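You operate a simulated robot arm through the tools that you are given. There is no shell and no other tool. Be economical: measure what you need, move in short steps, check, and stop when the job is done.

You run a simulated two-armed robot. Do the job below in one go: nothing can be reset, and whatever is moved stays where it is left.

Task
Hold the blue shackle, run its nut off and store both in the gear drawer.
Fine: shut the drawer; the other shackle stays. Where these are worked on the way, their far stop is far enough and under half their travel is too little: gear drawer.

The check looks at the end state, three seconds after you hand in, the way a careful person would. Anything else that was tipped, shoved, dropped, spilled or broken makes it a failure.

Robot
Two 6-joint arms with two-finger parallel grippers on one trunk, on a base that drives. Base frame: it is fixed to the floor where the robot stands at the start and does not move with it; the origin is under the middle of the robot, x ahead of it, y to its left, z up; the surface under the hand at the start is at about z = 0.78. Units: m, rad, N and s.
The left shoulder is at the start at [0.07, 0.166, 1.431], the right one opposite. With the tool pointing down near the work surface each hand reaches from about 0.34 to 0.76 m from the robot's upright axis, wherever it stands, measured 20 degrees to its own side. Places, roughly: blue nut (4x5x3 cm) [0.8, 0.3, 0.9]; gear drawer [0.8, 0, 0.7]; inside of the gear drawer [0.8, 0, 0.6]. Payload 3.91 kg a hand.
The tool frame of a hand sits at the grasp point between the pads (the TCP): z along the fingers, y along the line on which they close. The tips reach 0.03 m beyond it. The gripper opens to 0.11 m. The fingers are 0.02 m wide and 0.01 m thick; the gripper's body (0.048 by 0.112 m) begins 0.055 m behind the TCP.
Orientation is that of the tool frame in the base frame, as a unit quaternion [w, x, y, z]. With the fingers straight down and closing along the base's y, the tool's x points along the base's -x, its y along +y and its z along -z.

Tools
- The arms move only by the tool arm_command. It takes "left_steps", "right_steps" or both (then of equal length, played together; a hand with none holds still); each is a list of rows, each a list of 7 numbers: the turn, a rotation vector about the tool's x, y, z in rad, then the shift along the tool's x, y, z in mm, then the gripper command, from -1 (shut) to 1 (fully open), values between in proportion. In form: [[wx, wy, wz, dx, dy, dz, gripper], ...]. A call has 1 to 8 rows; each row shifts and turns the commanded pose from where the row before left it, along the tool's axes as they then stand. Rows are played at 5 a second. More than 0.05 m and 0.15 rad between two rows, or a gripper value outside its range, and nothing of the call is played. A pose out of reach is approached as far as the arm can. The call stops where the force on the tool passes 50 N (or 10 N more than at its start, if that is more) or the arm is blocked; 0.2 s more then pass. Each finger travels about 0.108 m/s and halts on what it meets, pressing with about 37 N; the grip force reading is that of the motor and also rises with nothing between the fingers. The clock runs only during rows and for 0.2 s after the last one: add rows that do not move to give the fingers time. It gives the time, the measured TCP pose, the force on the tool (base axes), the opening and the grip force at its end, in the units of the frame above (readings bear some noise), with the torque about the TCP (base axes, N m) and any sound that the robot's microphone picked up, and new pictures: "show" is both (left out), scene, wrist or none (wrist: the cameras of the hands that moved).
- Cameras (640 x 400 px; columns grow to the right, rows downward): "scene" is now at [0.1252, -0.0057, 1.6336]; the picture's right is [-0.08, -1.00, 0.00], its down [-0.81, 0.06, -0.58] and it looks along [0.58, -0.04, -0.81] (base axes); focal length 296 px, centre (320, 200). "left" rides on the left gripper at [0.077, -0.007, -0.114] in its tool frame; the picture's right is [0.09, 1.00, 0.00], its down [-0.80, 0.07, -0.59] and it looks along [-0.59, 0.05, 0.80] (tool axes); focal length 270 px, centre (320, 200). "right" rides on the right gripper at [0.077, 0.007, -0.115] in its tool frame; the picture's right is [-0.09, 1.00, 0.00], its down [-0.80, -0.07, -0.59] and it looks along [-0.59, -0.05, 0.80] (tool axes); focal length 270 px, centre (320, 200). There is no depth. A picture from a camera that has moved, and an enlarged one, comes with that camera's place and axes in the base frame and with its lens.
- move_column(by): slides the trunk up (or, below 0, down) by that many m; the arms and the scene camera ride with it, the base frame stays. It gives what a move gives, with no picture.
- base_move(legs): drives the robot by 1 to 6 legs, each [ahead, left, turn to the left] in m, m and rad, along the robot's own axes; the way and the turn of a leg run together, so that a leg with both is an arc; at most 1.5 m and 3.142 rad a leg. The arms and the cameras ride along, it lands a little off, and it stops where it bumps. It gives what a move gives, and a new picture of the scene camera.
- pan_tilt(pan, tilt): turns the head with the scene camera to pan (to the left, within 1.501 rad either way) and tilt (down, from -0.506 to 1.204), counted from straight ahead of the robot. It gives what a move gives, and a new picture of the scene camera.
- zoom(camera, box): a new picture of the part [left, top, right, bottom] of that camera's present view, enlarged. It takes no simulated time.
- finish_job(): hands the job in; it is judged then, once.

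Work in short steps. Places have to be worked out from the pictures, the camera data and where the tool is seen: move nearer, look again, correct. Check each grasp and each placing, and mend what went wrong. You have 120 turns and 260 pictures in all, those below and enlarged ones among them. Open the grippers and draw the arms clear of the work before you hand the job in, unless the task says otherwise; then end with one line.

The tools are called after "Request:" as a command line: name --argument value ..., lists and objects as JSON in quotes. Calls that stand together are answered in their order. arm_command: Moves the arms, as the interface text tells. Its arguments: {"type":"object","properties":{"left_steps":{"type":"array"},"right_steps":{"type":"array"},"show":{"type":"string","enum":["both","scene","wrist","none"]}},"required":[]} The other tools are called the same way: move_column (by) slides the trunk up or down; base_move (legs) drives the base; pan_tilt (pan, tilt) turns the head that bears the scene camera; zoom (camera, box) takes an enlarged picture of a part of a camera's view; finish_job () hands the job in.

At the start:

```text
time: 0.0
left_eef_pos: [0.5971, 0.3781, 0.9982]
left_tcp_rot: [0.0, 0.0, 1.0, 0.0]
left_force: [0.0, -0.1, -0.5]
left_wrist_torque: [0.01, -0.01, -0.01]
left_finger_gap: 0.11
left_finger_force: 0.1
right_eef_pos: [0.6858, -0.1889, 1.0683]
right_tcp_rot: [0.001, -0.001, 1.0, 0.0]
right_force: [0.3, 0.6, -0.1]
right_wrist_torque: [-0.03, -0.02, 0.01]
right_finger_gap: 0.11
right_finger_force: 0.1
trunk travel left (down, up): [-0.926, 0.014]
robot x, y, heading: [0.0003, -0.0007, 0.001]
head pan, tilt: [-0.077, 0.949]
```

scene: 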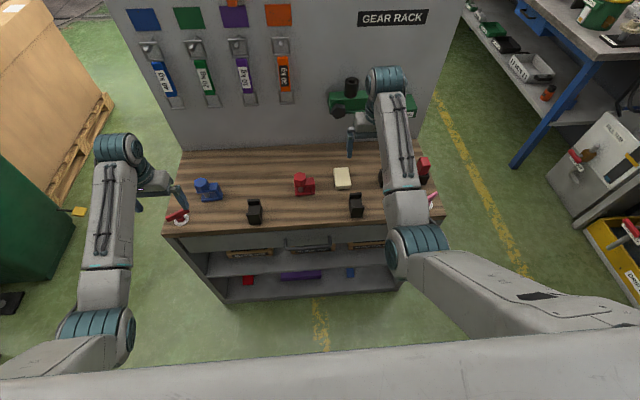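
right: 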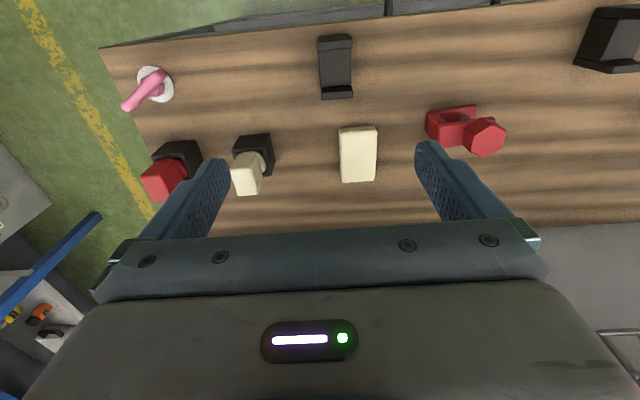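
left: 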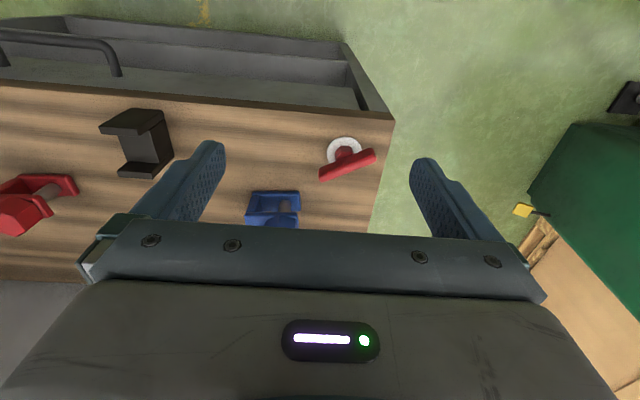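

I zoom in on the blue shackle, the bench top and the drawer front to measure things before moving.

Request:
zoom --camera "scene" --box '[160, 140, 320, 240]'

Request:
zoom --camera "scene" --box '[290, 140, 450, 240]'

Request:
zoom --camera "scene" --box '[180, 210, 420, 310]'

Request:
zoom --camera "left" --box '[200, 100, 420, 240]'

```text
4.00 times, centred on (240, 190) of scene
camera zoom: at [0.1252, -0.0057, 1.6336], right [-0.08, -1.0, 0.0], down [-0.81, 0.06, -0.58], along [0.58, -0.04, -0.81], focal length 1183 px, centre (640, 240)
```

zoom: 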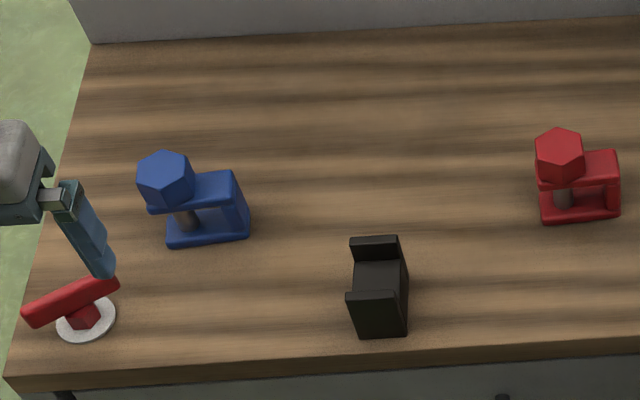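

```text
4.00 times, centred on (370, 190) of scene
camera zoom: at [0.1252, -0.0057, 1.6336], right [-0.08, -1.0, 0.0], down [-0.81, 0.06, -0.58], along [0.58, -0.04, -0.81], focal length 1183 px, centre (120, 240)
```

zoom: 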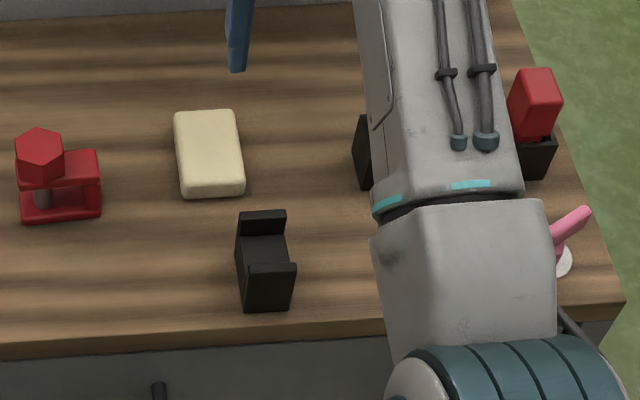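

```text
2.67 times, centred on (300, 260) of scene
camera zoom: at [0.1252, -0.0057, 1.6336], right [-0.08, -1.0, 0.0], down [-0.81, 0.06, -0.58], along [0.58, -0.04, -0.81], focal length 788 px, centre (373, 40)
```

zoom: 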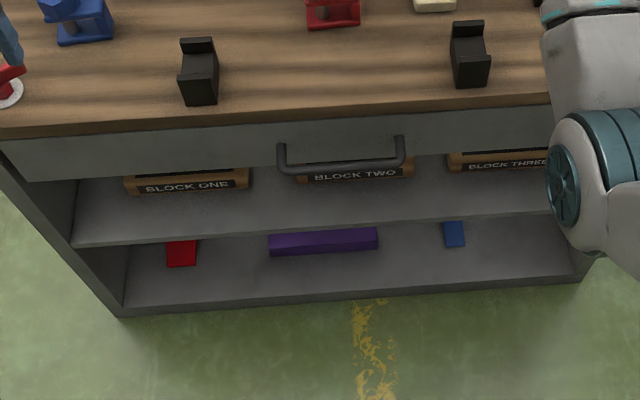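

```text
2.86 times, centred on (310, 170) of left
camera zoom: at [0.5193, 0.3734, 1.114], right [-0.09, 1.0, 0.0], down [0.8, 0.07, 0.59], along [0.59, 0.05, -0.8], focal length 772 px, centre (349, 286)
```

zoom: 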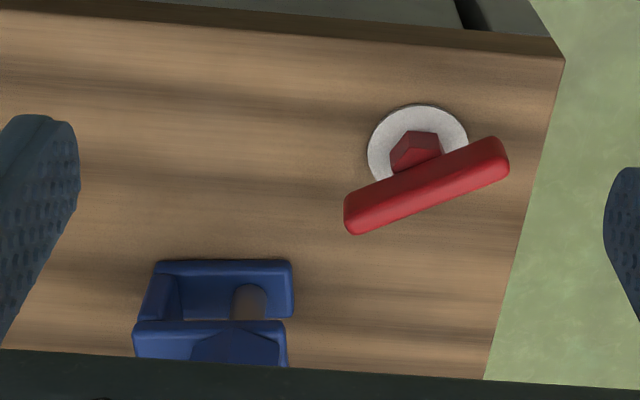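

The shackle lies at about x .76–.80, y .30–.37, with its top plate at z≈.826 and the hex nut standing on it around (.785, .345). I drive so that it sits in front of both arms.

Request:
base_move --legs '[[0.0, 0.28, 0.0], [0.08, 0.0, 0.0]]'

```text
time: 2.6
left_eef_pos: [0.6698, 0.6603, 1.0029]
left_tcp_rot: [0.003, 0.0, 1.0, 0.0]
left_force: [-0.8, -0.4, -0.2]
left_wrist_torque: [0.0, -0.05, -0.02]
left_finger_gap: 0.1099
left_finger_force: 0.2
right_eef_pos: [0.7577, 0.0907, 1.0739]
right_tcp_rot: [0.002, 0.0, 1.0, 0.0]
right_force: [-1.1, -0.3, -0.3]
right_wrist_torque: [0.02, -0.08, -0.02]
right_finger_gap: 0.1104
right_finger_force: 0.1
trunk travel left (down, up): [-0.926, 0.014]
robot x, y, heading: [0.0756, 0.282, 0.005]
head pan, tilt: [-0.077, 0.949]
camera scene: at [0.1945, 0.2752, 1.6345], right [-0.08, -1.0, 0.0], down [-0.81, 0.06, -0.59], along [0.58, -0.04, -0.81], focal length 296 px, centre (320, 200)
```

scene: 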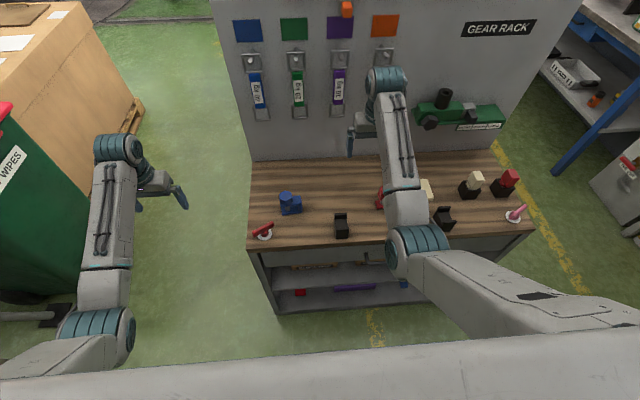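

I zoom for a second view of the shackle to triangulate it.

Request:
zoom --camera "scene" --box '[240, 175, 320, 225]'

Request:
zoom --camera "scene" --box '[220, 0, 420, 130]'

Request:
zoom --camera "right" --box '[320, 0, 640, 220]'

```text
8.00 times, centred on (280, 200) of scene
camera zoom: at [0.1945, 0.2752, 1.6345], right [-0.08, -1.0, 0.0], down [-0.81, 0.06, -0.59], along [0.58, -0.04, -0.81], focal length 2366 px, centre (640, 200)
```

zoom: 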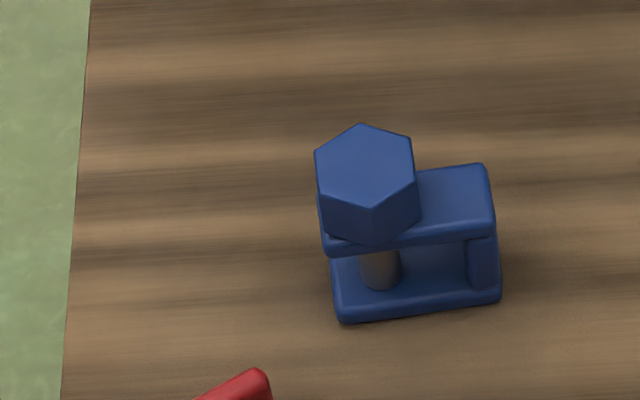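

```text
3.08 times, centred on (320, 65) of scene
camera zoom: at [0.1945, 0.2752, 1.6345], right [-0.08, -1.0, 0.0], down [-0.81, 0.06, -0.59], along [0.58, -0.04, -0.81], focal length 910 px, centre (320, 615)
```

zoom: 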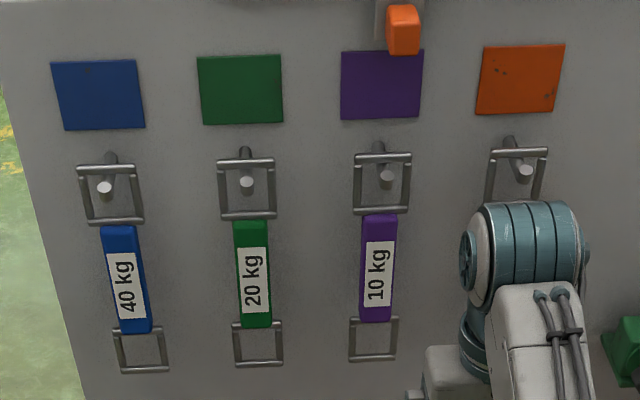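

```text
1.82 times, centred on (480, 110) of right
camera zoom: at [0.6813, 0.0981, 1.188], right [0.09, 1.0, 0.0], down [0.8, -0.07, 0.6], along [0.6, -0.05, -0.8], focal length 491 px, centre (29, 364)
```

zoom: 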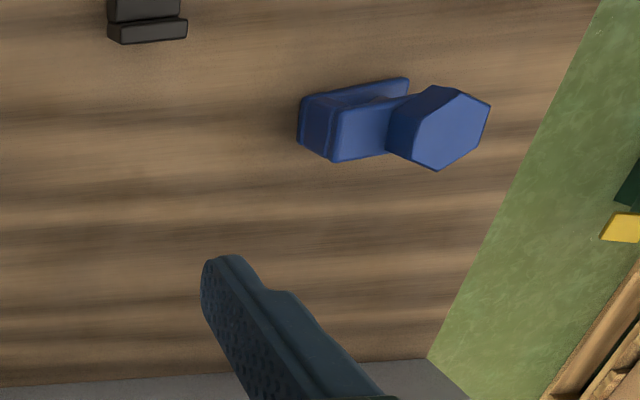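

Triangulating gives the nut top at about (.775, .348, .857), with flats facing ±y. I turn the right hand in the air so it closes along x, and bring the left hand nearer.

Request:
arm_command --right_steps '[[0, 0, -0.15, 0, 0, 0, 1], [0, 0, -0.15, 0, 0, 0, 1], [0, 0, -0.15, 0, 0, 0, 1], [0, 0, -0.15, 0, 0, 0, 1], [0, 0, -0.15, 0, 0, 0, 1], [0, 0, -0.15, 0, 0, 0, 1], [0, 0, -0.15, 0, 0, 0, 1], [0, 0, -0.15, 0, 0, 0, 1]]' --left_steps '[[0, 0, 0, -10, -22, 0, 1], [0, 0, 0, -10, -22, 0, 1], [0, 0, 0, -10, -22, 0, 1], [0, 0, 0, -10, -22, 0, 1], [0, 0, 0, -10, -22, 0, 1], [0, 0, 0, -10, -22, 0, 1], [0, 0, 0, -10, -22, 0, 1], [0, 0, 0, -10, -22, 0, 1]]' --show "none"

Request:
arm_command --right_steps '[[0, 0, -0.1236, 0, 0, 0, 1], [0, 0, -0.1236, 0, 0, 0, 1], [0, 0, -0.1236, 0, 0, 0, 1], [0, -0.15, 0, 0, 0, 0, 1], [0, -0.15, 0, 0, 0, 0, 1], [0, -0.15, 0, 0, 0, 0, 1], [0, -0.15, 0, 0, 0, 0, 1], [0, -0.15, 0, 0, 0, 0, 1]]' --show "both"

```text
time: 4.4
left_eef_pos: [0.7555, 0.4842, 1.0006]
left_tcp_rot: [0.0, 0.0, 1.0, 0.0]
left_force: [0.4, -0.4, 0.1]
left_wrist_torque: [0.03, -0.01, 0.0]
left_finger_gap: 0.1101
left_finger_force: 0.2
right_eef_pos: [0.7639, 0.0906, 1.0695]
right_tcp_rot: [0.001, -0.565, 0.825, 0.001]
right_force: [-0.2, -0.5, 0.2]
right_wrist_torque: [0.0, -0.01, 0.0]
right_finger_gap: 0.1098
right_finger_force: 0.0
trunk travel left (down, up): [-0.926, 0.014]
robot x, y, heading: [0.0744, 0.2811, 0.001]
head pan, tilt: [-0.077, 0.949]
```

```text
time: 6.2
left_eef_pos: [0.7568, 0.4841, 1.0004]
left_tcp_rot: [0.0, 0.0, 1.0, 0.001]
left_force: [-0.2, -0.1, -0.2]
left_wrist_torque: [0.0, -0.03, 0.01]
left_finger_gap: 0.1101
left_finger_force: 0.1
right_eef_pos: [0.7642, 0.0912, 1.0696]
right_tcp_rot: [0.261, -0.656, 0.659, 0.26]
right_force: [-0.2, 0.1, 0.7]
right_wrist_torque: [0.0, 0.0, -0.01]
right_finger_gap: 0.11
right_finger_force: 0.1
trunk travel left (down, up): [-0.926, 0.014]
robot x, y, heading: [0.0818, 0.2825, -0.004]
head pan, tilt: [-0.077, 0.949]
camera scene: at [0.2037, 0.2743, 1.6336], right [-0.08, -1.0, 0.0], down [-0.81, 0.06, -0.58], along [0.58, -0.04, -0.81], focal length 296 px, centre (320, 200)
camera right: at [0.7576, -0.0433, 1.1007], right [-1.0, 0.07, 0.06], down [0.07, 0.18, 0.98], along [0.05, 0.98, -0.18], focal length 270 px, centre (320, 200)
```

scene: 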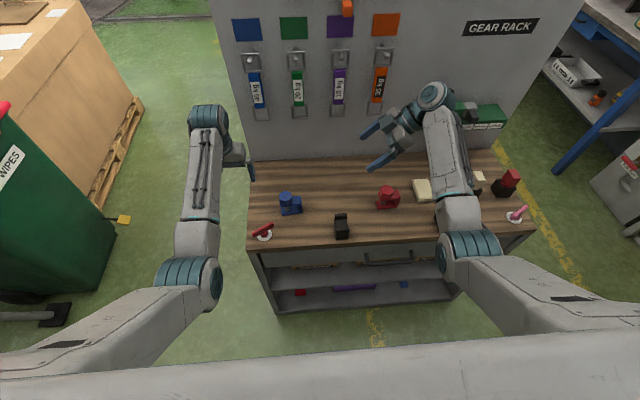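
right: 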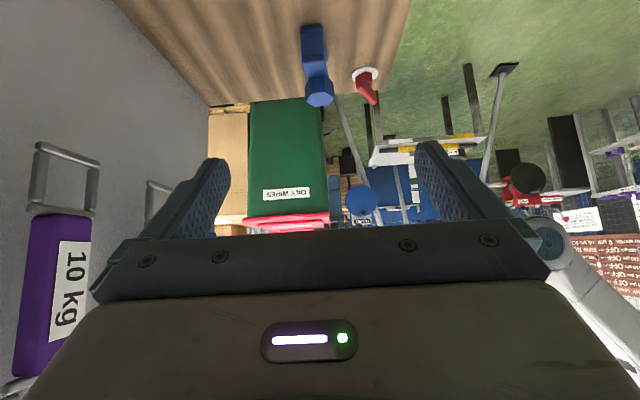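

Pose is good: the tool tilts 43°. I approach along the finger direction to about 10 cm short of the shackle.

Request:
arm_command --right_steps '[[0, 0, 0, 3, -1.5, 38, 1], [0, 0, 0, 3, -1.5, 38, 1], [0, 0, 0, 3, -1.5, 38, 1], [0, 0, 0, 3, -1.5, 38, 1], [0, 0, 0, 3, -1.5, 38, 1], [0, 0, 0, 3, -1.5, 38, 1], [0, 0, 0, 0, 0, 0, 0.6]]'

Request:
zoom --camera "scene" --box '[240, 140, 400, 240]'

```text
time: 7.8
left_eef_pos: [0.7554, 0.4855, 1.0006]
left_tcp_rot: [0.0, 0.0, 1.0, 0.0]
left_force: [-0.4, 0.2, 0.4]
left_wrist_torque: [-0.02, -0.02, 0.0]
left_finger_gap: 0.1103
left_finger_force: 0.0
right_eef_pos: [0.7717, 0.2366, 0.8909]
right_tcp_rot: [-0.259, 0.659, -0.657, -0.259]
right_force: [0.1, 0.3, -0.6]
right_wrist_torque: [-0.03, -0.02, 0.0]
right_finger_gap: 0.088
right_finger_force: 0.1
trunk travel left (down, up): [-0.926, 0.014]
robot x, y, heading: [0.0793, 0.2834, -0.003]
head pan, tilt: [-0.077, 0.949]
camera scene: at [0.2033, 0.2757, 1.6337], right [-0.08, -1.0, 0.0], down [-0.81, 0.06, -0.58], along [0.58, -0.04, -0.81], focal length 296 px, centre (320, 200)
camera right: at [0.7662, 0.1014, 0.9217], right [-1.0, 0.07, 0.06], down [0.07, 0.18, 0.98], along [0.05, 0.98, -0.18], focal length 270 px, centre (320, 200)
```

scene: 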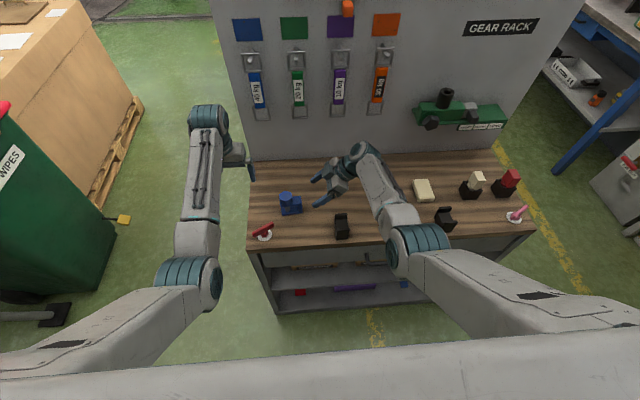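
right: 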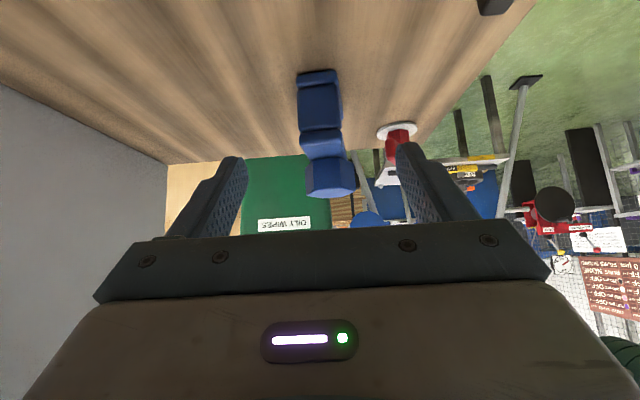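

```text
4.00 times, centred on (320, 190) of scene
camera zoom: at [0.2033, 0.2757, 1.6337], right [-0.08, -1.0, 0.0], down [-0.81, 0.06, -0.58], along [0.58, -0.04, -0.81], focal length 1183 px, centre (320, 240)
```

zoom: 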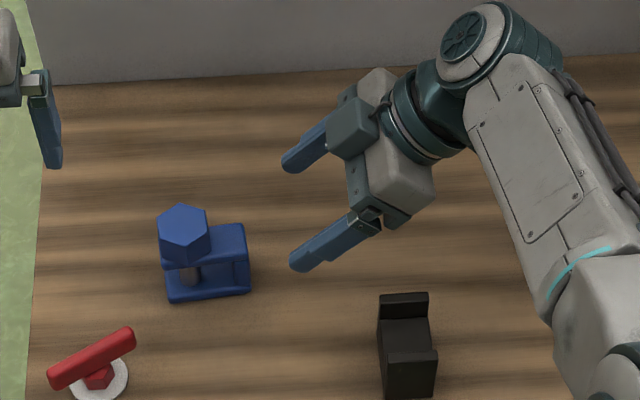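

The shackle's end face is centred at about x .771 as seen by the right camera, so the hand is aligned. I advance about 10 cm to straddle it.

Request:
arm_command --right_steps '[[0, 0, 0, 1, 0, 25, 0.5], [0, 0, 0, 1, 0, 25, 0.4], [0, 0, 0, 1, 0, 25, 0.3], [0, 0, 0, 0.5, 0, 24, 0.2], [0, 0, 0, 0, 0, 0, 0.1]]'

Request:
zoom --camera "scene" --box '[260, 160, 340, 210]'

```text
time: 9.0
left_eef_pos: [0.7559, 0.4858, 0.9991]
left_tcp_rot: [0.001, 0.0, 1.0, 0.0]
left_force: [-0.4, 0.5, 0.0]
left_wrist_torque: [0.01, 0.01, -0.01]
left_finger_gap: 0.11
left_finger_force: 0.1
right_eef_pos: [0.7626, 0.2794, 0.8385]
right_tcp_rot: [0.26, -0.658, 0.658, 0.259]
right_force: [-0.2, -0.5, -0.5]
right_wrist_torque: [0.02, 0.0, 0.02]
right_finger_gap: 0.0606
right_finger_force: 0.0
right hand out of reach, approached as far as the arm can: row 3, 4
trunk travel left (down, up): [-0.926, 0.014]
robot x, y, heading: [0.0778, 0.285, -0.002]
head pan, tilt: [-0.077, 0.949]
camera scene: at [0.204, 0.2762, 1.6336], right [-0.08, -1.0, 0.0], down [-0.81, 0.06, -0.58], along [0.58, -0.04, -0.81], focal length 296 px, centre (320, 200)
camera right: at [0.7573, 0.1446, 0.8703], right [-1.0, 0.07, 0.06], down [0.07, 0.18, 0.98], along [0.05, 0.98, -0.18], focal length 270 px, centre (320, 200)
```

scene: 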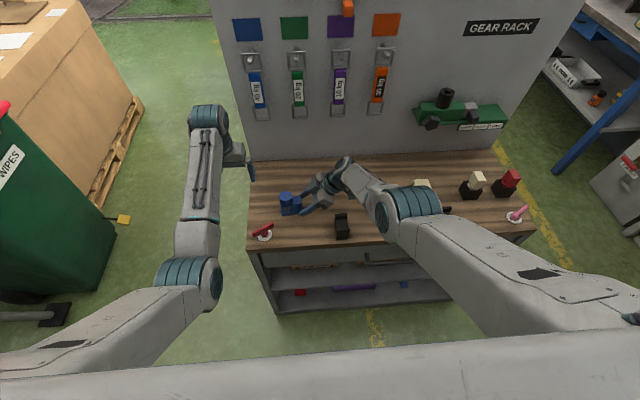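
right: 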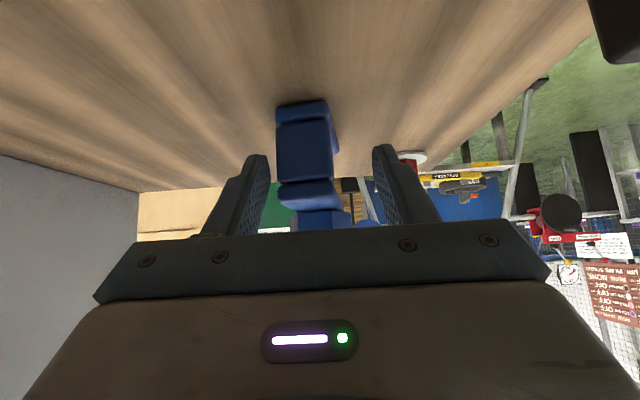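

```text
8.00 times, centred on (300, 185) of scene
camera zoom: at [0.204, 0.2762, 1.6336], right [-0.08, -1.0, 0.0], down [-0.81, 0.06, -0.58], along [0.58, -0.04, -0.81], focal length 2366 px, centre (480, 320)
```

zoom: 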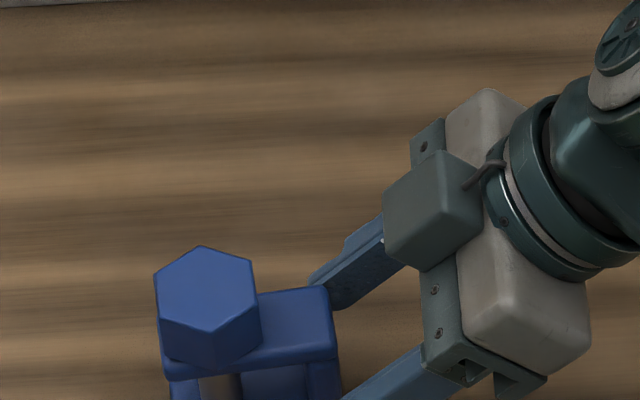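

The right arm reaches its limit about 3 cm short. I back out, raise both hands and lower the trunk by 0.2 m to bring the shoulders nearer.

Request:
arm_command --right_steps '[[0, 0, 0, 0, 0, -35, 0.6], [0, 0, 0, -24, 0, -35, 0.6], [0, 0, 0, -24, 0, -35, 0.6], [0, 0, 0, -24, 0, -35, 0.6], [0, 0, 0, -24, 0, -35, 0.6], [0, 0, 0, -24, 0, -35, 0.6]]' --left_steps '[[0, 0, 0, 0, 0, -35, 1], [0, 0, 0, 0, 0, -35, 1], [0, 0, 0, 0, 0, -35, 1], [0, 0, 0, 0, 0, -35, 1], [0, 0, 0, 0, 0, -30, 1], [0, 0, 0, 0, 0, -30, 1]]' --show "none"

Request:
move_column --by -0.2

Request:
arm_command --right_steps '[[0, 0, 0, 0, 0, 0, 0.6]]' --show "both"

```text
time: 10.4
left_eef_pos: [0.8189, 0.4791, 1.1425]
left_tcp_rot: [0.0, 0.0, 1.0, 0.0]
left_force: [0.2, -0.4, -0.4]
left_wrist_torque: [0.02, -0.03, -0.01]
left_finger_gap: 0.1098
left_finger_force: 0.1
left hand out of reach, approached as far as the arm can: row 3, 4, 5, 6
right_eef_pos: [0.7644, 0.2242, 1.0723]
right_tcp_rot: [-0.258, 0.658, -0.658, -0.259]
right_force: [0.3, -0.8, 0.1]
right_wrist_torque: [-0.01, -0.01, 0.03]
right_finger_gap: 0.0879
right_finger_force: 0.1
trunk travel left (down, up): [-0.926, 0.014]
robot x, y, heading: [0.0782, 0.2791, -0.002]
head pan, tilt: [-0.077, 0.949]
```

```text
time: 12.6
left_eef_pos: [0.8184, 0.4795, 0.9422]
left_tcp_rot: [0.0, -0.001, 1.0, 0.0]
left_force: [0.1, 0.1, 0.1]
left_wrist_torque: [-0.03, -0.01, 0.03]
left_finger_gap: 0.1099
left_finger_force: 0.1
right_eef_pos: [0.765, 0.2231, 0.8726]
right_tcp_rot: [0.26, -0.657, 0.658, 0.259]
right_force: [0.8, 0.1, 1.2]
right_wrist_torque: [-0.01, 0.01, 0.02]
right_finger_gap: 0.0882
right_finger_force: 0.1
trunk travel left (down, up): [-0.726, 0.214]
robot x, y, heading: [0.0779, 0.2841, -0.001]
head pan, tilt: [-0.077, 0.949]
```

```text
time: 13.0
left_eef_pos: [0.8193, 0.4788, 0.9431]
left_tcp_rot: [0.0, 0.001, 1.0, 0.0]
left_force: [0.1, 0.4, -0.6]
left_wrist_torque: [-0.02, -0.03, -0.01]
left_finger_gap: 0.11
left_finger_force: 0.2
right_eef_pos: [0.7653, 0.2236, 0.8722]
right_tcp_rot: [0.259, -0.657, 0.659, 0.258]
right_force: [0.3, -0.5, -0.4]
right_wrist_torque: [0.02, -0.02, -0.01]
right_finger_gap: 0.0878
right_finger_force: 0.0
trunk travel left (down, up): [-0.726, 0.214]
robot x, y, heading: [0.0787, 0.2836, -0.005]
head pan, tilt: [-0.077, 0.949]
camera scene: at [0.2037, 0.276, 1.4336], right [-0.08, -1.0, 0.0], down [-0.81, 0.06, -0.58], along [0.58, -0.04, -0.81], focal length 296 px, centre (320, 200)
camera right: at [0.7589, 0.0888, 0.9046], right [-1.0, 0.07, 0.06], down [0.07, 0.18, 0.98], along [0.05, 0.98, -0.19], focal length 270 px, centre (320, 200)
```

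scene: 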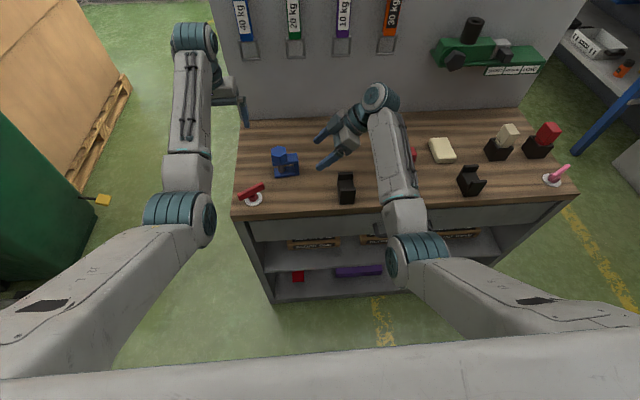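
right: 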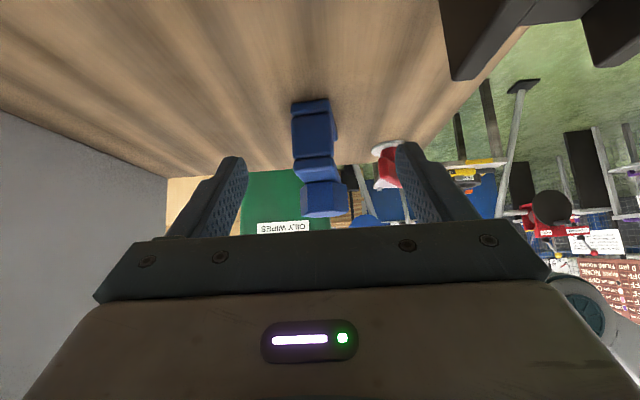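

Now I approach again: correct a little sideways first, then go along the fingers.

Request:
arm_command --right_steps '[[0, 0, 0, -17, -6, 0, 0.6], [0, 0, 0, 0, 0, 25, 0.5], [0, 0, 0, 0, 0, 25, 0.4], [0, 0, 0, 0, 0, 25, 0.3], [0, 0, 0, 0, 0, 23, 0.3], [0, 0, 0, 0, 0, 0, 0.3]]'

Request:
zoom --camera "scene" --box '[250, 120, 350, 190]'

```text
time: 14.4
left_eef_pos: [0.8192, 0.478, 0.9432]
left_tcp_rot: [0.0, 0.0, 1.0, -0.001]
left_force: [0.2, -0.2, -0.5]
left_wrist_torque: [0.01, -0.01, 0.01]
left_finger_gap: 0.11
left_finger_force: 0.0
right_eef_pos: [0.7693, 0.3031, 0.8137]
right_tcp_rot: [0.26, -0.657, 0.659, 0.259]
right_force: [0.0, -0.1, 0.4]
right_wrist_torque: [0.03, -0.03, 0.01]
right_finger_gap: 0.0716
right_finger_force: 0.0
trunk travel left (down, up): [-0.726, 0.214]
robot x, y, heading: [0.0767, 0.2796, 0.004]
head pan, tilt: [-0.077, 0.949]
camera scene: at [0.2034, 0.2757, 1.4337], right [-0.08, -1.0, 0.0], down [-0.81, 0.06, -0.58], along [0.58, -0.04, -0.81], focal length 296 px, centre (320, 200)
camera right: at [0.7641, 0.1681, 0.8452], right [-1.0, 0.07, 0.06], down [0.07, 0.18, 0.98], along [0.05, 0.98, -0.19], focal length 270 px, centre (320, 200)
```

scene: 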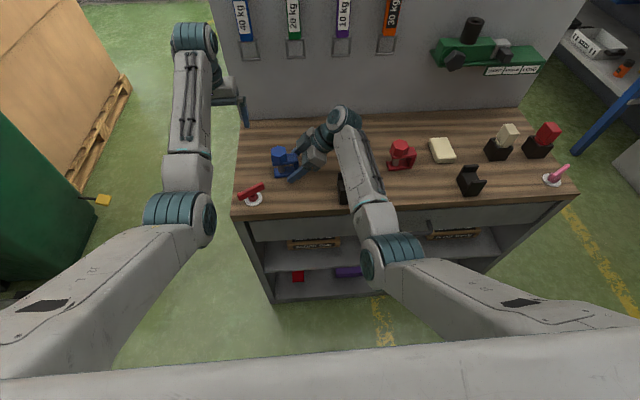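
right: 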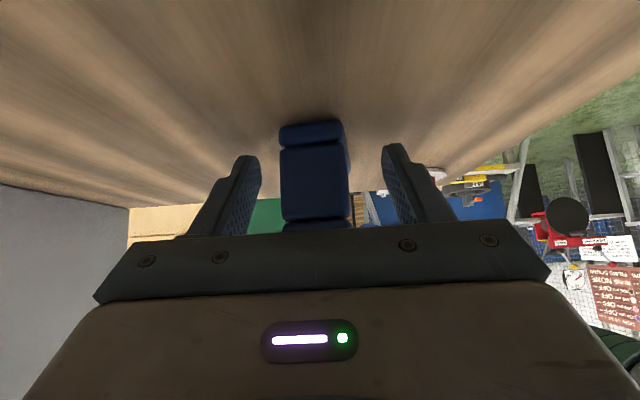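

```text
5.71 times, centred on (300, 155) of scene
camera zoom: at [0.2034, 0.2757, 1.4337], right [-0.08, -1.0, 0.0], down [-0.81, 0.06, -0.58], along [0.58, -0.04, -0.81], focal length 1690 px, centre (434, 457)
```

zoom: 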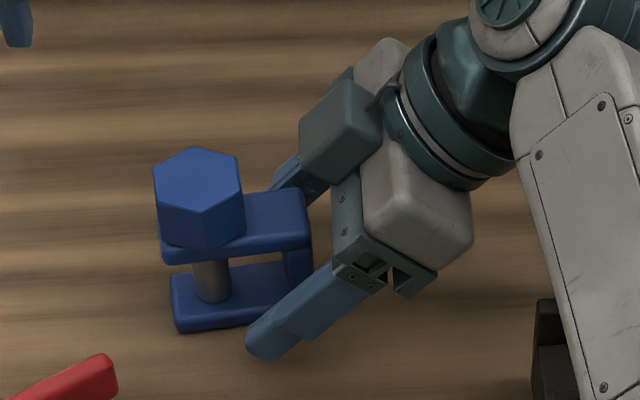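

The shackle is between the pads and nearly centred. I close the right hand.

Request:
arm_command --right_steps '[[0, 0, 0, 0, 0, 0, 0], [0, 0, 0, 0, 0, 0, -0.4], [0, 0, 0, 0, 0, 0, -1], [0, 0, 0, 0, 0, 0, -1], [0, 0, 0, 0, 0, 0, -1]]'

Request:
zoom --camera "scene" --box '[250, 120, 350, 190]'

```text
time: 15.6
left_eef_pos: [0.8193, 0.479, 0.9429]
left_tcp_rot: [0.0, 0.0, 1.0, 0.0]
left_force: [0.6, -0.5, 0.3]
left_wrist_torque: [-0.01, -0.02, -0.03]
left_finger_gap: 0.1099
left_finger_force: 0.1
right_eef_pos: [0.77, 0.3039, 0.813]
right_tcp_rot: [0.258, -0.658, 0.659, 0.258]
right_force: [0.4, 0.0, -1.0]
right_wrist_torque: [0.08, 0.03, -0.03]
right_finger_gap: 0.034
right_finger_force: 37.3
trunk travel left (down, up): [-0.726, 0.214]
robot x, y, heading: [0.0792, 0.2811, 0.0]
head pan, tilt: [-0.077, 0.949]
camera scene: at [0.2036, 0.2761, 1.4336], right [-0.08, -1.0, 0.0], down [-0.81, 0.06, -0.58], along [0.58, -0.04, -0.81], focal length 296 px, centre (320, 200)
camera right: at [0.7643, 0.1683, 0.8454], right [-1.0, 0.07, 0.06], down [0.07, 0.18, 0.98], along [0.05, 0.98, -0.18], focal length 270 px, centre (320, 200)
```

scene: 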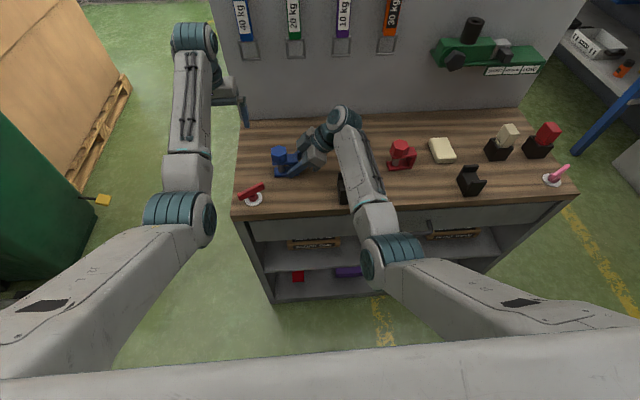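
right: 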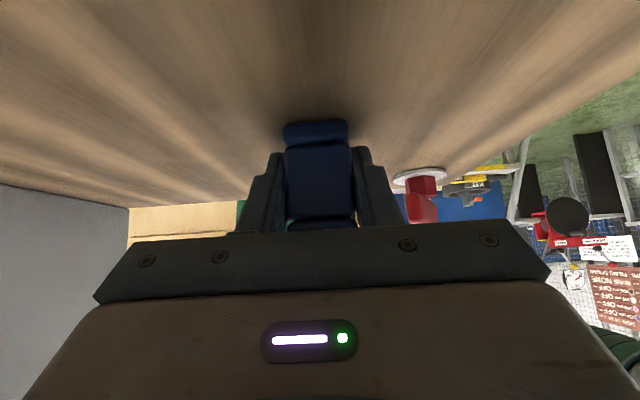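

```text
5.71 times, centred on (300, 155) of scene
camera zoom: at [0.2036, 0.2761, 1.4336], right [-0.08, -1.0, 0.0], down [-0.81, 0.06, -0.58], along [0.58, -0.04, -0.81], focal length 1690 px, centre (434, 457)
```

zoom: 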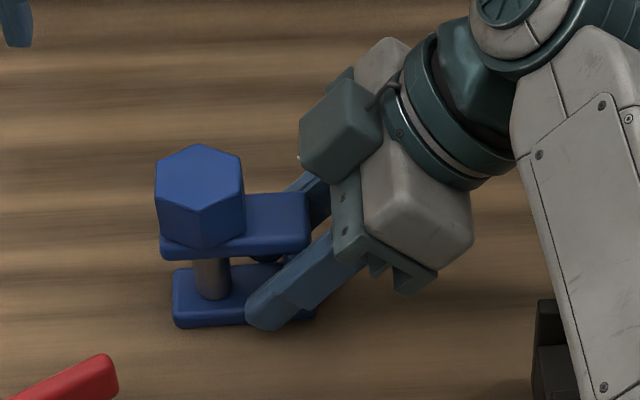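

The shackle is held (gap 34 mm). I bring the left hand above the nut and look.

Request:
arm_command --left_steps '[[0, 0, 0, 16.3, -43.7, -7, 1], [0, 0, 0, 16.3, -43.7, 0, 1], [0, 0, 0, 16.3, -43.6, 0, 1], [0, 0, 0, 0, 0, 0, 1]]'

Request:
zoom --camera "left" --box '[220, 100, 420, 240]'

Request:
zoom --camera "scene" --box '[240, 100, 360, 190]'

```text
time: 16.6
left_eef_pos: [0.7873, 0.3461, 0.937]
left_tcp_rot: [0.001, 0.0, 1.0, 0.0]
left_force: [-0.1, 0.7, 0.0]
left_wrist_torque: [-0.03, -0.02, -0.02]
left_finger_gap: 0.1099
left_finger_force: 0.0
left hand out of reach, approached as far as the arm can: row 1, 2
right_eef_pos: [0.7694, 0.3029, 0.8137]
right_tcp_rot: [0.258, -0.658, 0.659, 0.258]
right_force: [0.0, -1.0, 0.2]
right_wrist_torque: [0.08, 0.04, 0.02]
right_finger_gap: 0.0337
right_finger_force: 37.2
trunk travel left (down, up): [-0.726, 0.214]
robot x, y, heading: [0.0802, 0.2828, 0.001]
head pan, tilt: [-0.077, 0.949]
camera scene: at [0.2036, 0.2771, 1.4337], right [-0.08, -1.0, 0.0], down [-0.81, 0.06, -0.58], along [0.58, -0.05, -0.81], focal length 296 px, centre (320, 200)
camera left: at [0.7096, 0.3399, 1.0507], right [-0.09, 1.0, 0.0], down [0.8, 0.07, 0.6], along [0.59, 0.05, -0.8], focal length 270 px, centre (320, 200)
```

scene: 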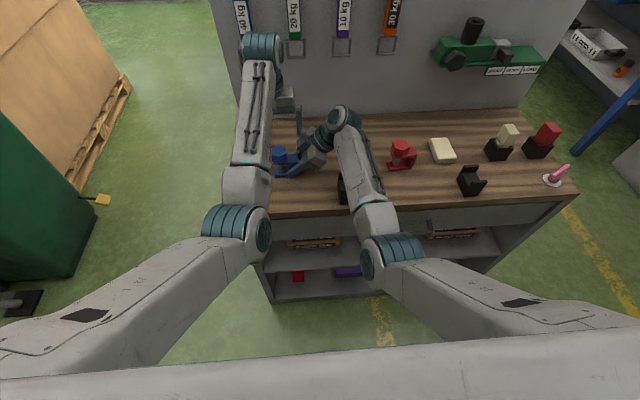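
left: 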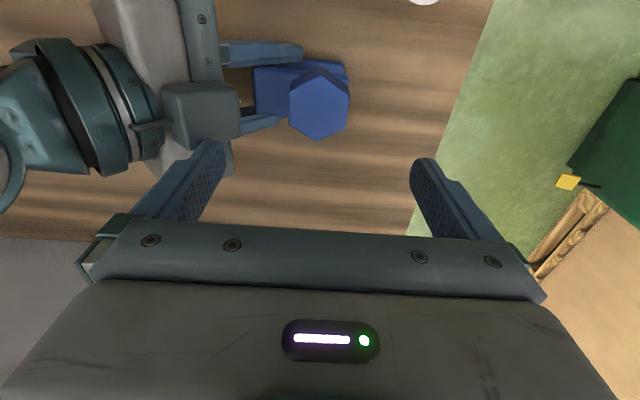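

```text
2.86 times, centred on (320, 170) of left
camera zoom: at [0.7096, 0.3399, 1.0507], right [-0.09, 1.0, 0.0], down [0.8, 0.07, 0.6], along [0.59, 0.05, -0.8], focal length 772 px, centre (320, 286)
```

zoom: 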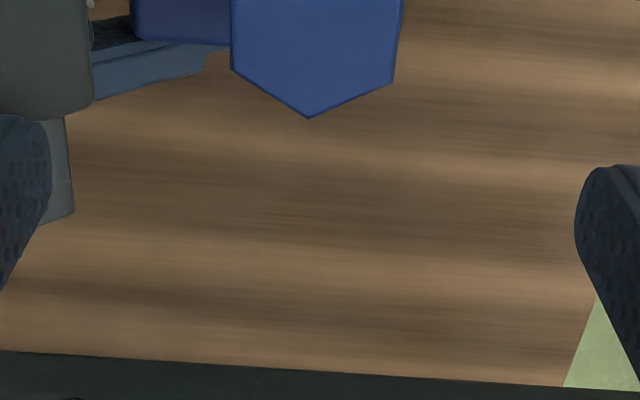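

```text
4.44 times, centred on (300, 145) of scene
camera zoom: at [0.2036, 0.2771, 1.4337], right [-0.08, -1.0, 0.0], down [-0.81, 0.06, -0.58], along [0.58, -0.05, -0.81], focal length 1314 px, centre (409, 444)
```

zoom: 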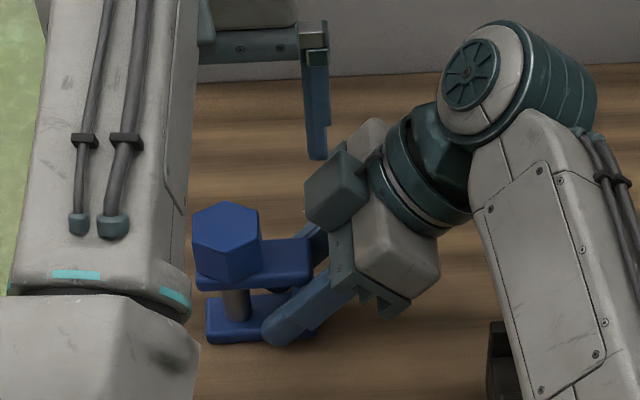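

The left camera puts the nut at (.768, .345). I shift over it and rotate the left hand by −60°, so the turning stroke stays clear of the right hand, with fingers partly open.

Request:
arm_command --left_steps '[[0, 0, 0, 19, -1, 0, 0.5], [0, 0, 0.1496, 0, 0, 0, 0.2], [0, 0, 0.1496, 0, 0, 0, 0.2], [0, 0, 0.1496, 0, 0, 0, 0.2], [0, 0, 0.1496, 0, 0, 0, 0.2], [0, 0, 0.1496, 0, 0, 0, 0.2], [0, 0, 0.1496, 0, 0, 0, 0.2], [0, 0, 0.1496, 0, 0, 0, 0.2]]'

```text
time: 18.4
left_eef_pos: [0.7791, 0.34, 0.9269]
left_tcp_rot: [0.001, 0.501, 0.865, -0.001]
left_force: [0.9, -0.3, 0.8]
left_wrist_torque: [0.01, 0.01, 0.02]
left_finger_gap: 0.0658
left_finger_force: 0.0
left hand out of reach, approached as far as the arm can: row 1
right_eef_pos: [0.7697, 0.304, 0.8133]
right_tcp_rot: [0.259, -0.658, 0.658, 0.259]
right_force: [-1.6, -0.7, -0.5]
right_wrist_torque: [0.02, 0.08, 0.03]
right_finger_gap: 0.0338
right_finger_force: 36.9
trunk travel left (down, up): [-0.726, 0.214]
robot x, y, heading: [0.0786, 0.283, -0.001]
head pan, tilt: [-0.077, 0.949]
camera scene: at [0.2035, 0.2759, 1.4336], right [-0.08, -1.0, 0.0], down [-0.81, 0.06, -0.58], along [0.58, -0.04, -0.81], focal length 296 px, centre (320, 200)
camera left: at [0.7341, 0.4041, 1.042], right [0.82, 0.57, 0.0], down [0.46, -0.66, 0.59], along [0.34, -0.49, -0.8], focal length 270 px, centre (320, 200)
```

scene: 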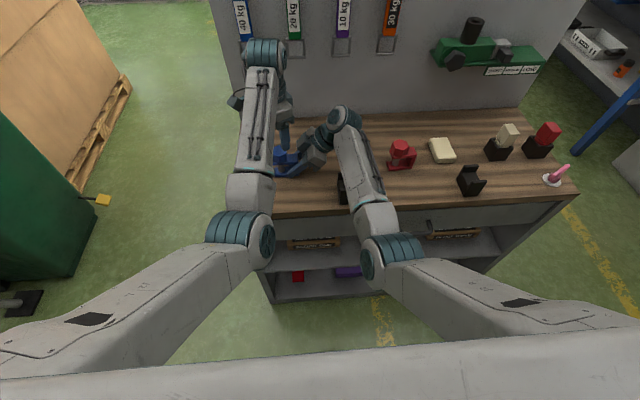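
left: 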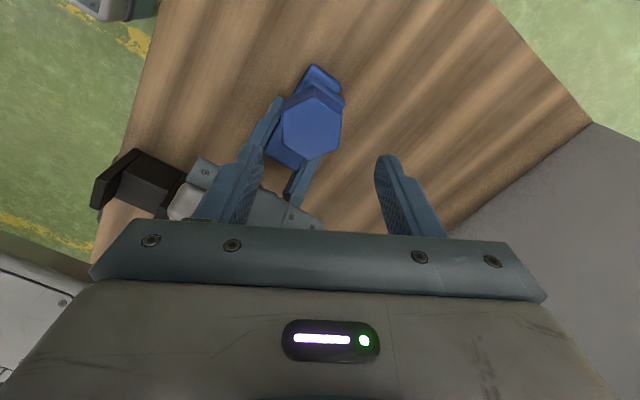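

The hand turned; it is about 1 cm off in x because of a fold limit. I go down while correcting toward (.768, .345).

Request:
arm_command --left_steps '[[0, 0, 0, 0, 0, 12, 0.2], [0, 0, 0, 5, -3.5, 8, 0.2], [0, 0, 0, 5, -3.5, 5, 0.2], [0, 0, 0, 0, 0, 0, 0.2]]'

Request:
zoom --camera "left" --box '[200, 50, 440, 210]'

```text
time: 19.4
left_eef_pos: [0.7664, 0.3439, 0.9029]
left_tcp_rot: [0.0, 0.5, 0.866, -0.001]
left_force: [-1.3, 0.2, 0.2]
left_wrist_torque: [-0.02, 0.06, 0.0]
left_finger_gap: 0.0658
left_finger_force: 0.0
right_eef_pos: [0.7713, 0.3034, 0.813]
right_tcp_rot: [0.259, -0.657, 0.658, 0.259]
right_force: [0.1, 0.0, -0.3]
right_wrist_torque: [-0.02, 0.04, -0.01]
right_finger_gap: 0.0342
right_finger_force: 36.8
trunk travel left (down, up): [-0.726, 0.214]
robot x, y, heading: [0.0764, 0.2818, -0.002]
head pan, tilt: [-0.077, 0.949]
camera scene: at [0.2036, 0.276, 1.4336], right [-0.08, -1.0, 0.0], down [-0.81, 0.06, -0.58], along [0.58, -0.04, -0.81], focal length 296 px, centre (320, 200)
camera left: at [0.722, 0.4087, 1.0177], right [0.82, 0.57, 0.0], down [0.46, -0.66, 0.59], along [0.34, -0.49, -0.8], focal length 270 px, centre (320, 200)
```

scene: 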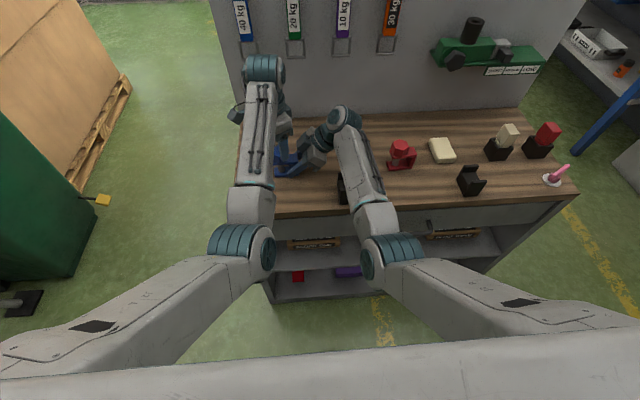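
left: 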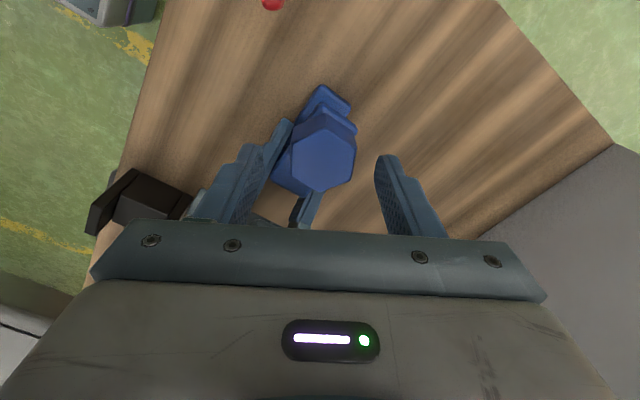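

```text
2.50 times, centred on (320, 130) of left
camera zoom: at [0.722, 0.4087, 1.0177], right [0.82, 0.57, 0.0], down [0.46, -0.66, 0.59], along [0.34, -0.49, -0.8], focal length 676 px, centre (320, 375)
```

zoom: 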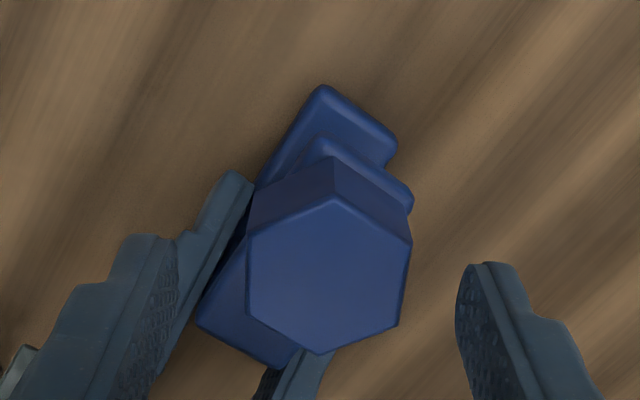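

Flats line up with the pads and the offset is only ~2 mm. I descend to TCP z≈.872 and close.

Request:
arm_command --left_steps '[[0, 0, 0, -2, 1.2, 10, 0.2], [0, 0, 0, 0, 0, 10, 0.2], [0, 0, 0, 0, 0, 10, 0.1], [0, 0, 0, 0, 0, 0, -0.2], [0, 0, 0, 0, 0, 0, -0.6], [0, 0, 0, 0, 0, 0, -1], [0, 0, 0, 0, 0, 0, -1]]'

Request:
zoom --camera "left" --box '[200, 50, 440, 210]'

Request:
zoom --camera "scene" --box '[240, 110, 340, 190]'

```text
time: 21.0
left_eef_pos: [0.7691, 0.3442, 0.8745]
left_tcp_rot: [0.0, 0.5, 0.866, 0.001]
left_force: [6.4, 3.6, -1.2]
left_wrist_torque: [0.04, -0.14, 0.03]
left_finger_gap: 0.0392
left_finger_force: 36.8
right_eef_pos: [0.7705, 0.3031, 0.814]
right_tcp_rot: [0.26, -0.657, 0.658, 0.259]
right_force: [-5.7, -3.3, 2.2]
right_wrist_torque: [0.17, -0.26, 0.26]
right_finger_gap: 0.0337
right_finger_force: 37.0
trunk travel left (down, up): [-0.726, 0.214]
robot x, y, heading: [0.077, 0.2798, -0.005]
head pan, tilt: [-0.077, 0.949]
camera scene: at [0.2035, 0.276, 1.4337], right [-0.08, -1.0, 0.0], down [-0.81, 0.06, -0.58], along [0.58, -0.04, -0.81], focal length 296 px, centre (320, 200)
camera left: at [0.7238, 0.4083, 0.9876], right [0.82, 0.57, 0.0], down [0.46, -0.66, 0.59], along [0.34, -0.49, -0.8], focal length 270 px, centre (320, 200)
```

scene: 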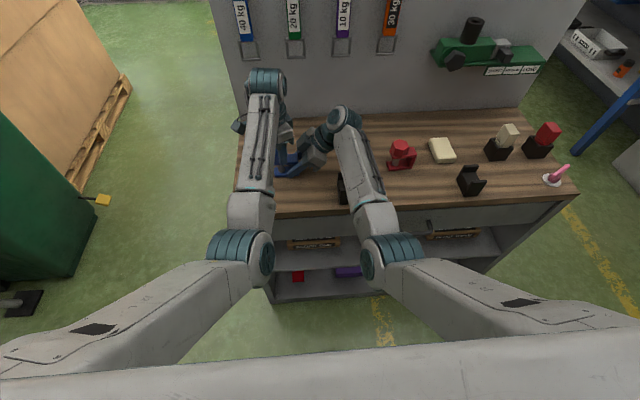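
left: 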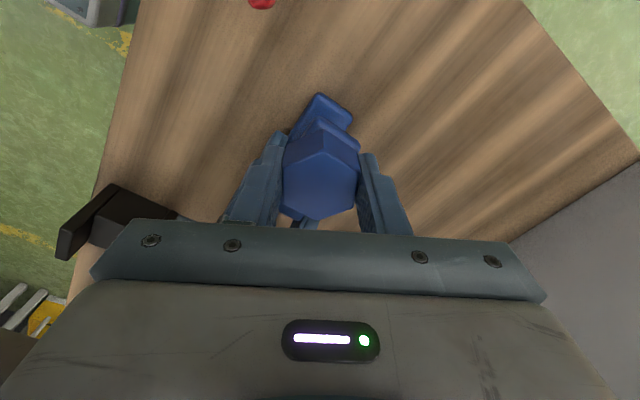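

```text
2.50 times, centred on (320, 130) of left
camera zoom: at [0.7238, 0.4083, 0.9876], right [0.82, 0.57, 0.0], down [0.46, -0.66, 0.59], along [0.34, -0.49, -0.8], focal length 676 px, centre (320, 375)
```

zoom: 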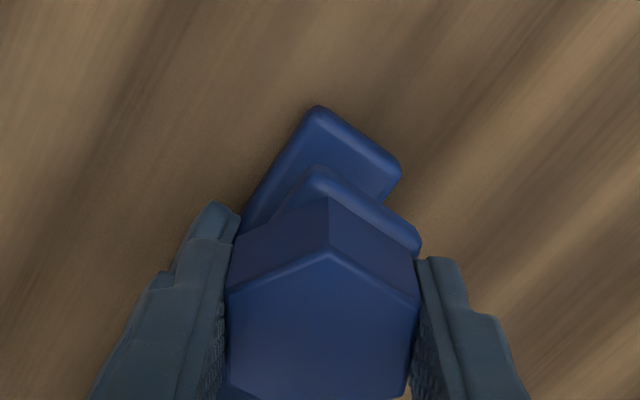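

```text
5.00 times, centred on (290, 150) of scene
camera zoom: at [0.2035, 0.276, 1.4337], right [-0.08, -1.0, 0.0], down [-0.81, 0.06, -0.58], along [0.58, -0.04, -0.81], focal length 1478 px, centre (470, 450)
```

zoom: 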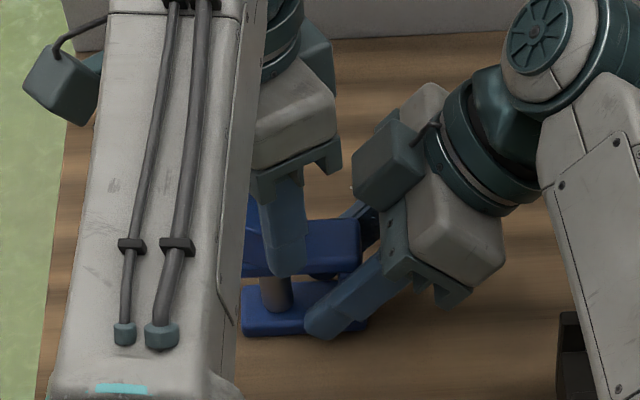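

The nut is gripped (gap 39 mm, 37 N). I turn it counter-clockwise in a first partial stroke and watch the torque and forces.

Request:
arm_command --left_steps '[[0, 0, -0.15, 0, 0, 0, -1], [0, 0, -0.15, 0, 0, 0, -1], [0, 0, -0.15, 0, 0, 0, -1], [0, 0, -0.15, 0, 0, 0, -1], [0, 0, 0, 0, 0, 0, -1]]' --show "wrist"

Request:
zoom --camera "scene" --box '[240, 110, 340, 190]'

```text
time: 22.2
left_eef_pos: [0.7694, 0.3431, 0.8722]
left_tcp_rot: [-0.001, 0.221, 0.975, -0.001]
left_force: [-14.0, 0.4, 6.9]
left_wrist_torque: [-0.11, 0.53, -0.01]
left_finger_gap: 0.0394
left_finger_force: 37.3
right_eef_pos: [0.7692, 0.3027, 0.8136]
right_tcp_rot: [0.26, -0.657, 0.659, 0.258]
right_force: [13.2, -0.2, -4.8]
right_wrist_torque: [-0.12, 0.31, -0.54]
right_finger_gap: 0.0339
right_finger_force: 36.5
trunk travel left (down, up): [-0.726, 0.214]
robot x, y, heading: [0.0733, 0.282, -0.004]
head pan, tilt: [-0.077, 0.949]
camera left: at [0.6964, 0.3711, 0.9871], right [0.35, 0.94, 0.0], down [0.75, -0.28, 0.59], along [0.56, -0.21, -0.8], focal length 270 px, centre (320, 200)
```

left: 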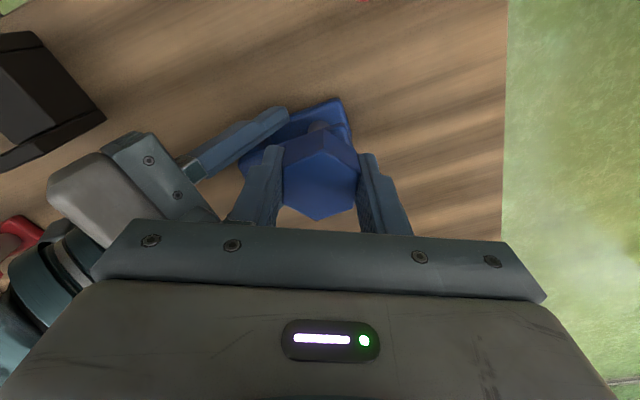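

```text
5.00 times, centred on (290, 150) of scene
camera zoom: at [0.2035, 0.2759, 1.4336], right [-0.08, -1.0, 0.0], down [-0.81, 0.06, -0.58], along [0.58, -0.04, -0.81], focal length 1478 px, centre (470, 450)
```

zoom: 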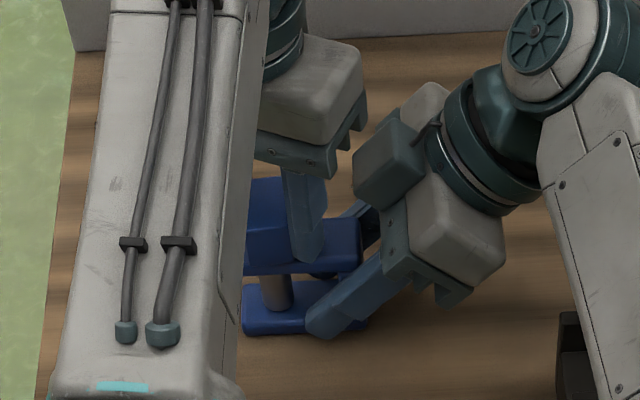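

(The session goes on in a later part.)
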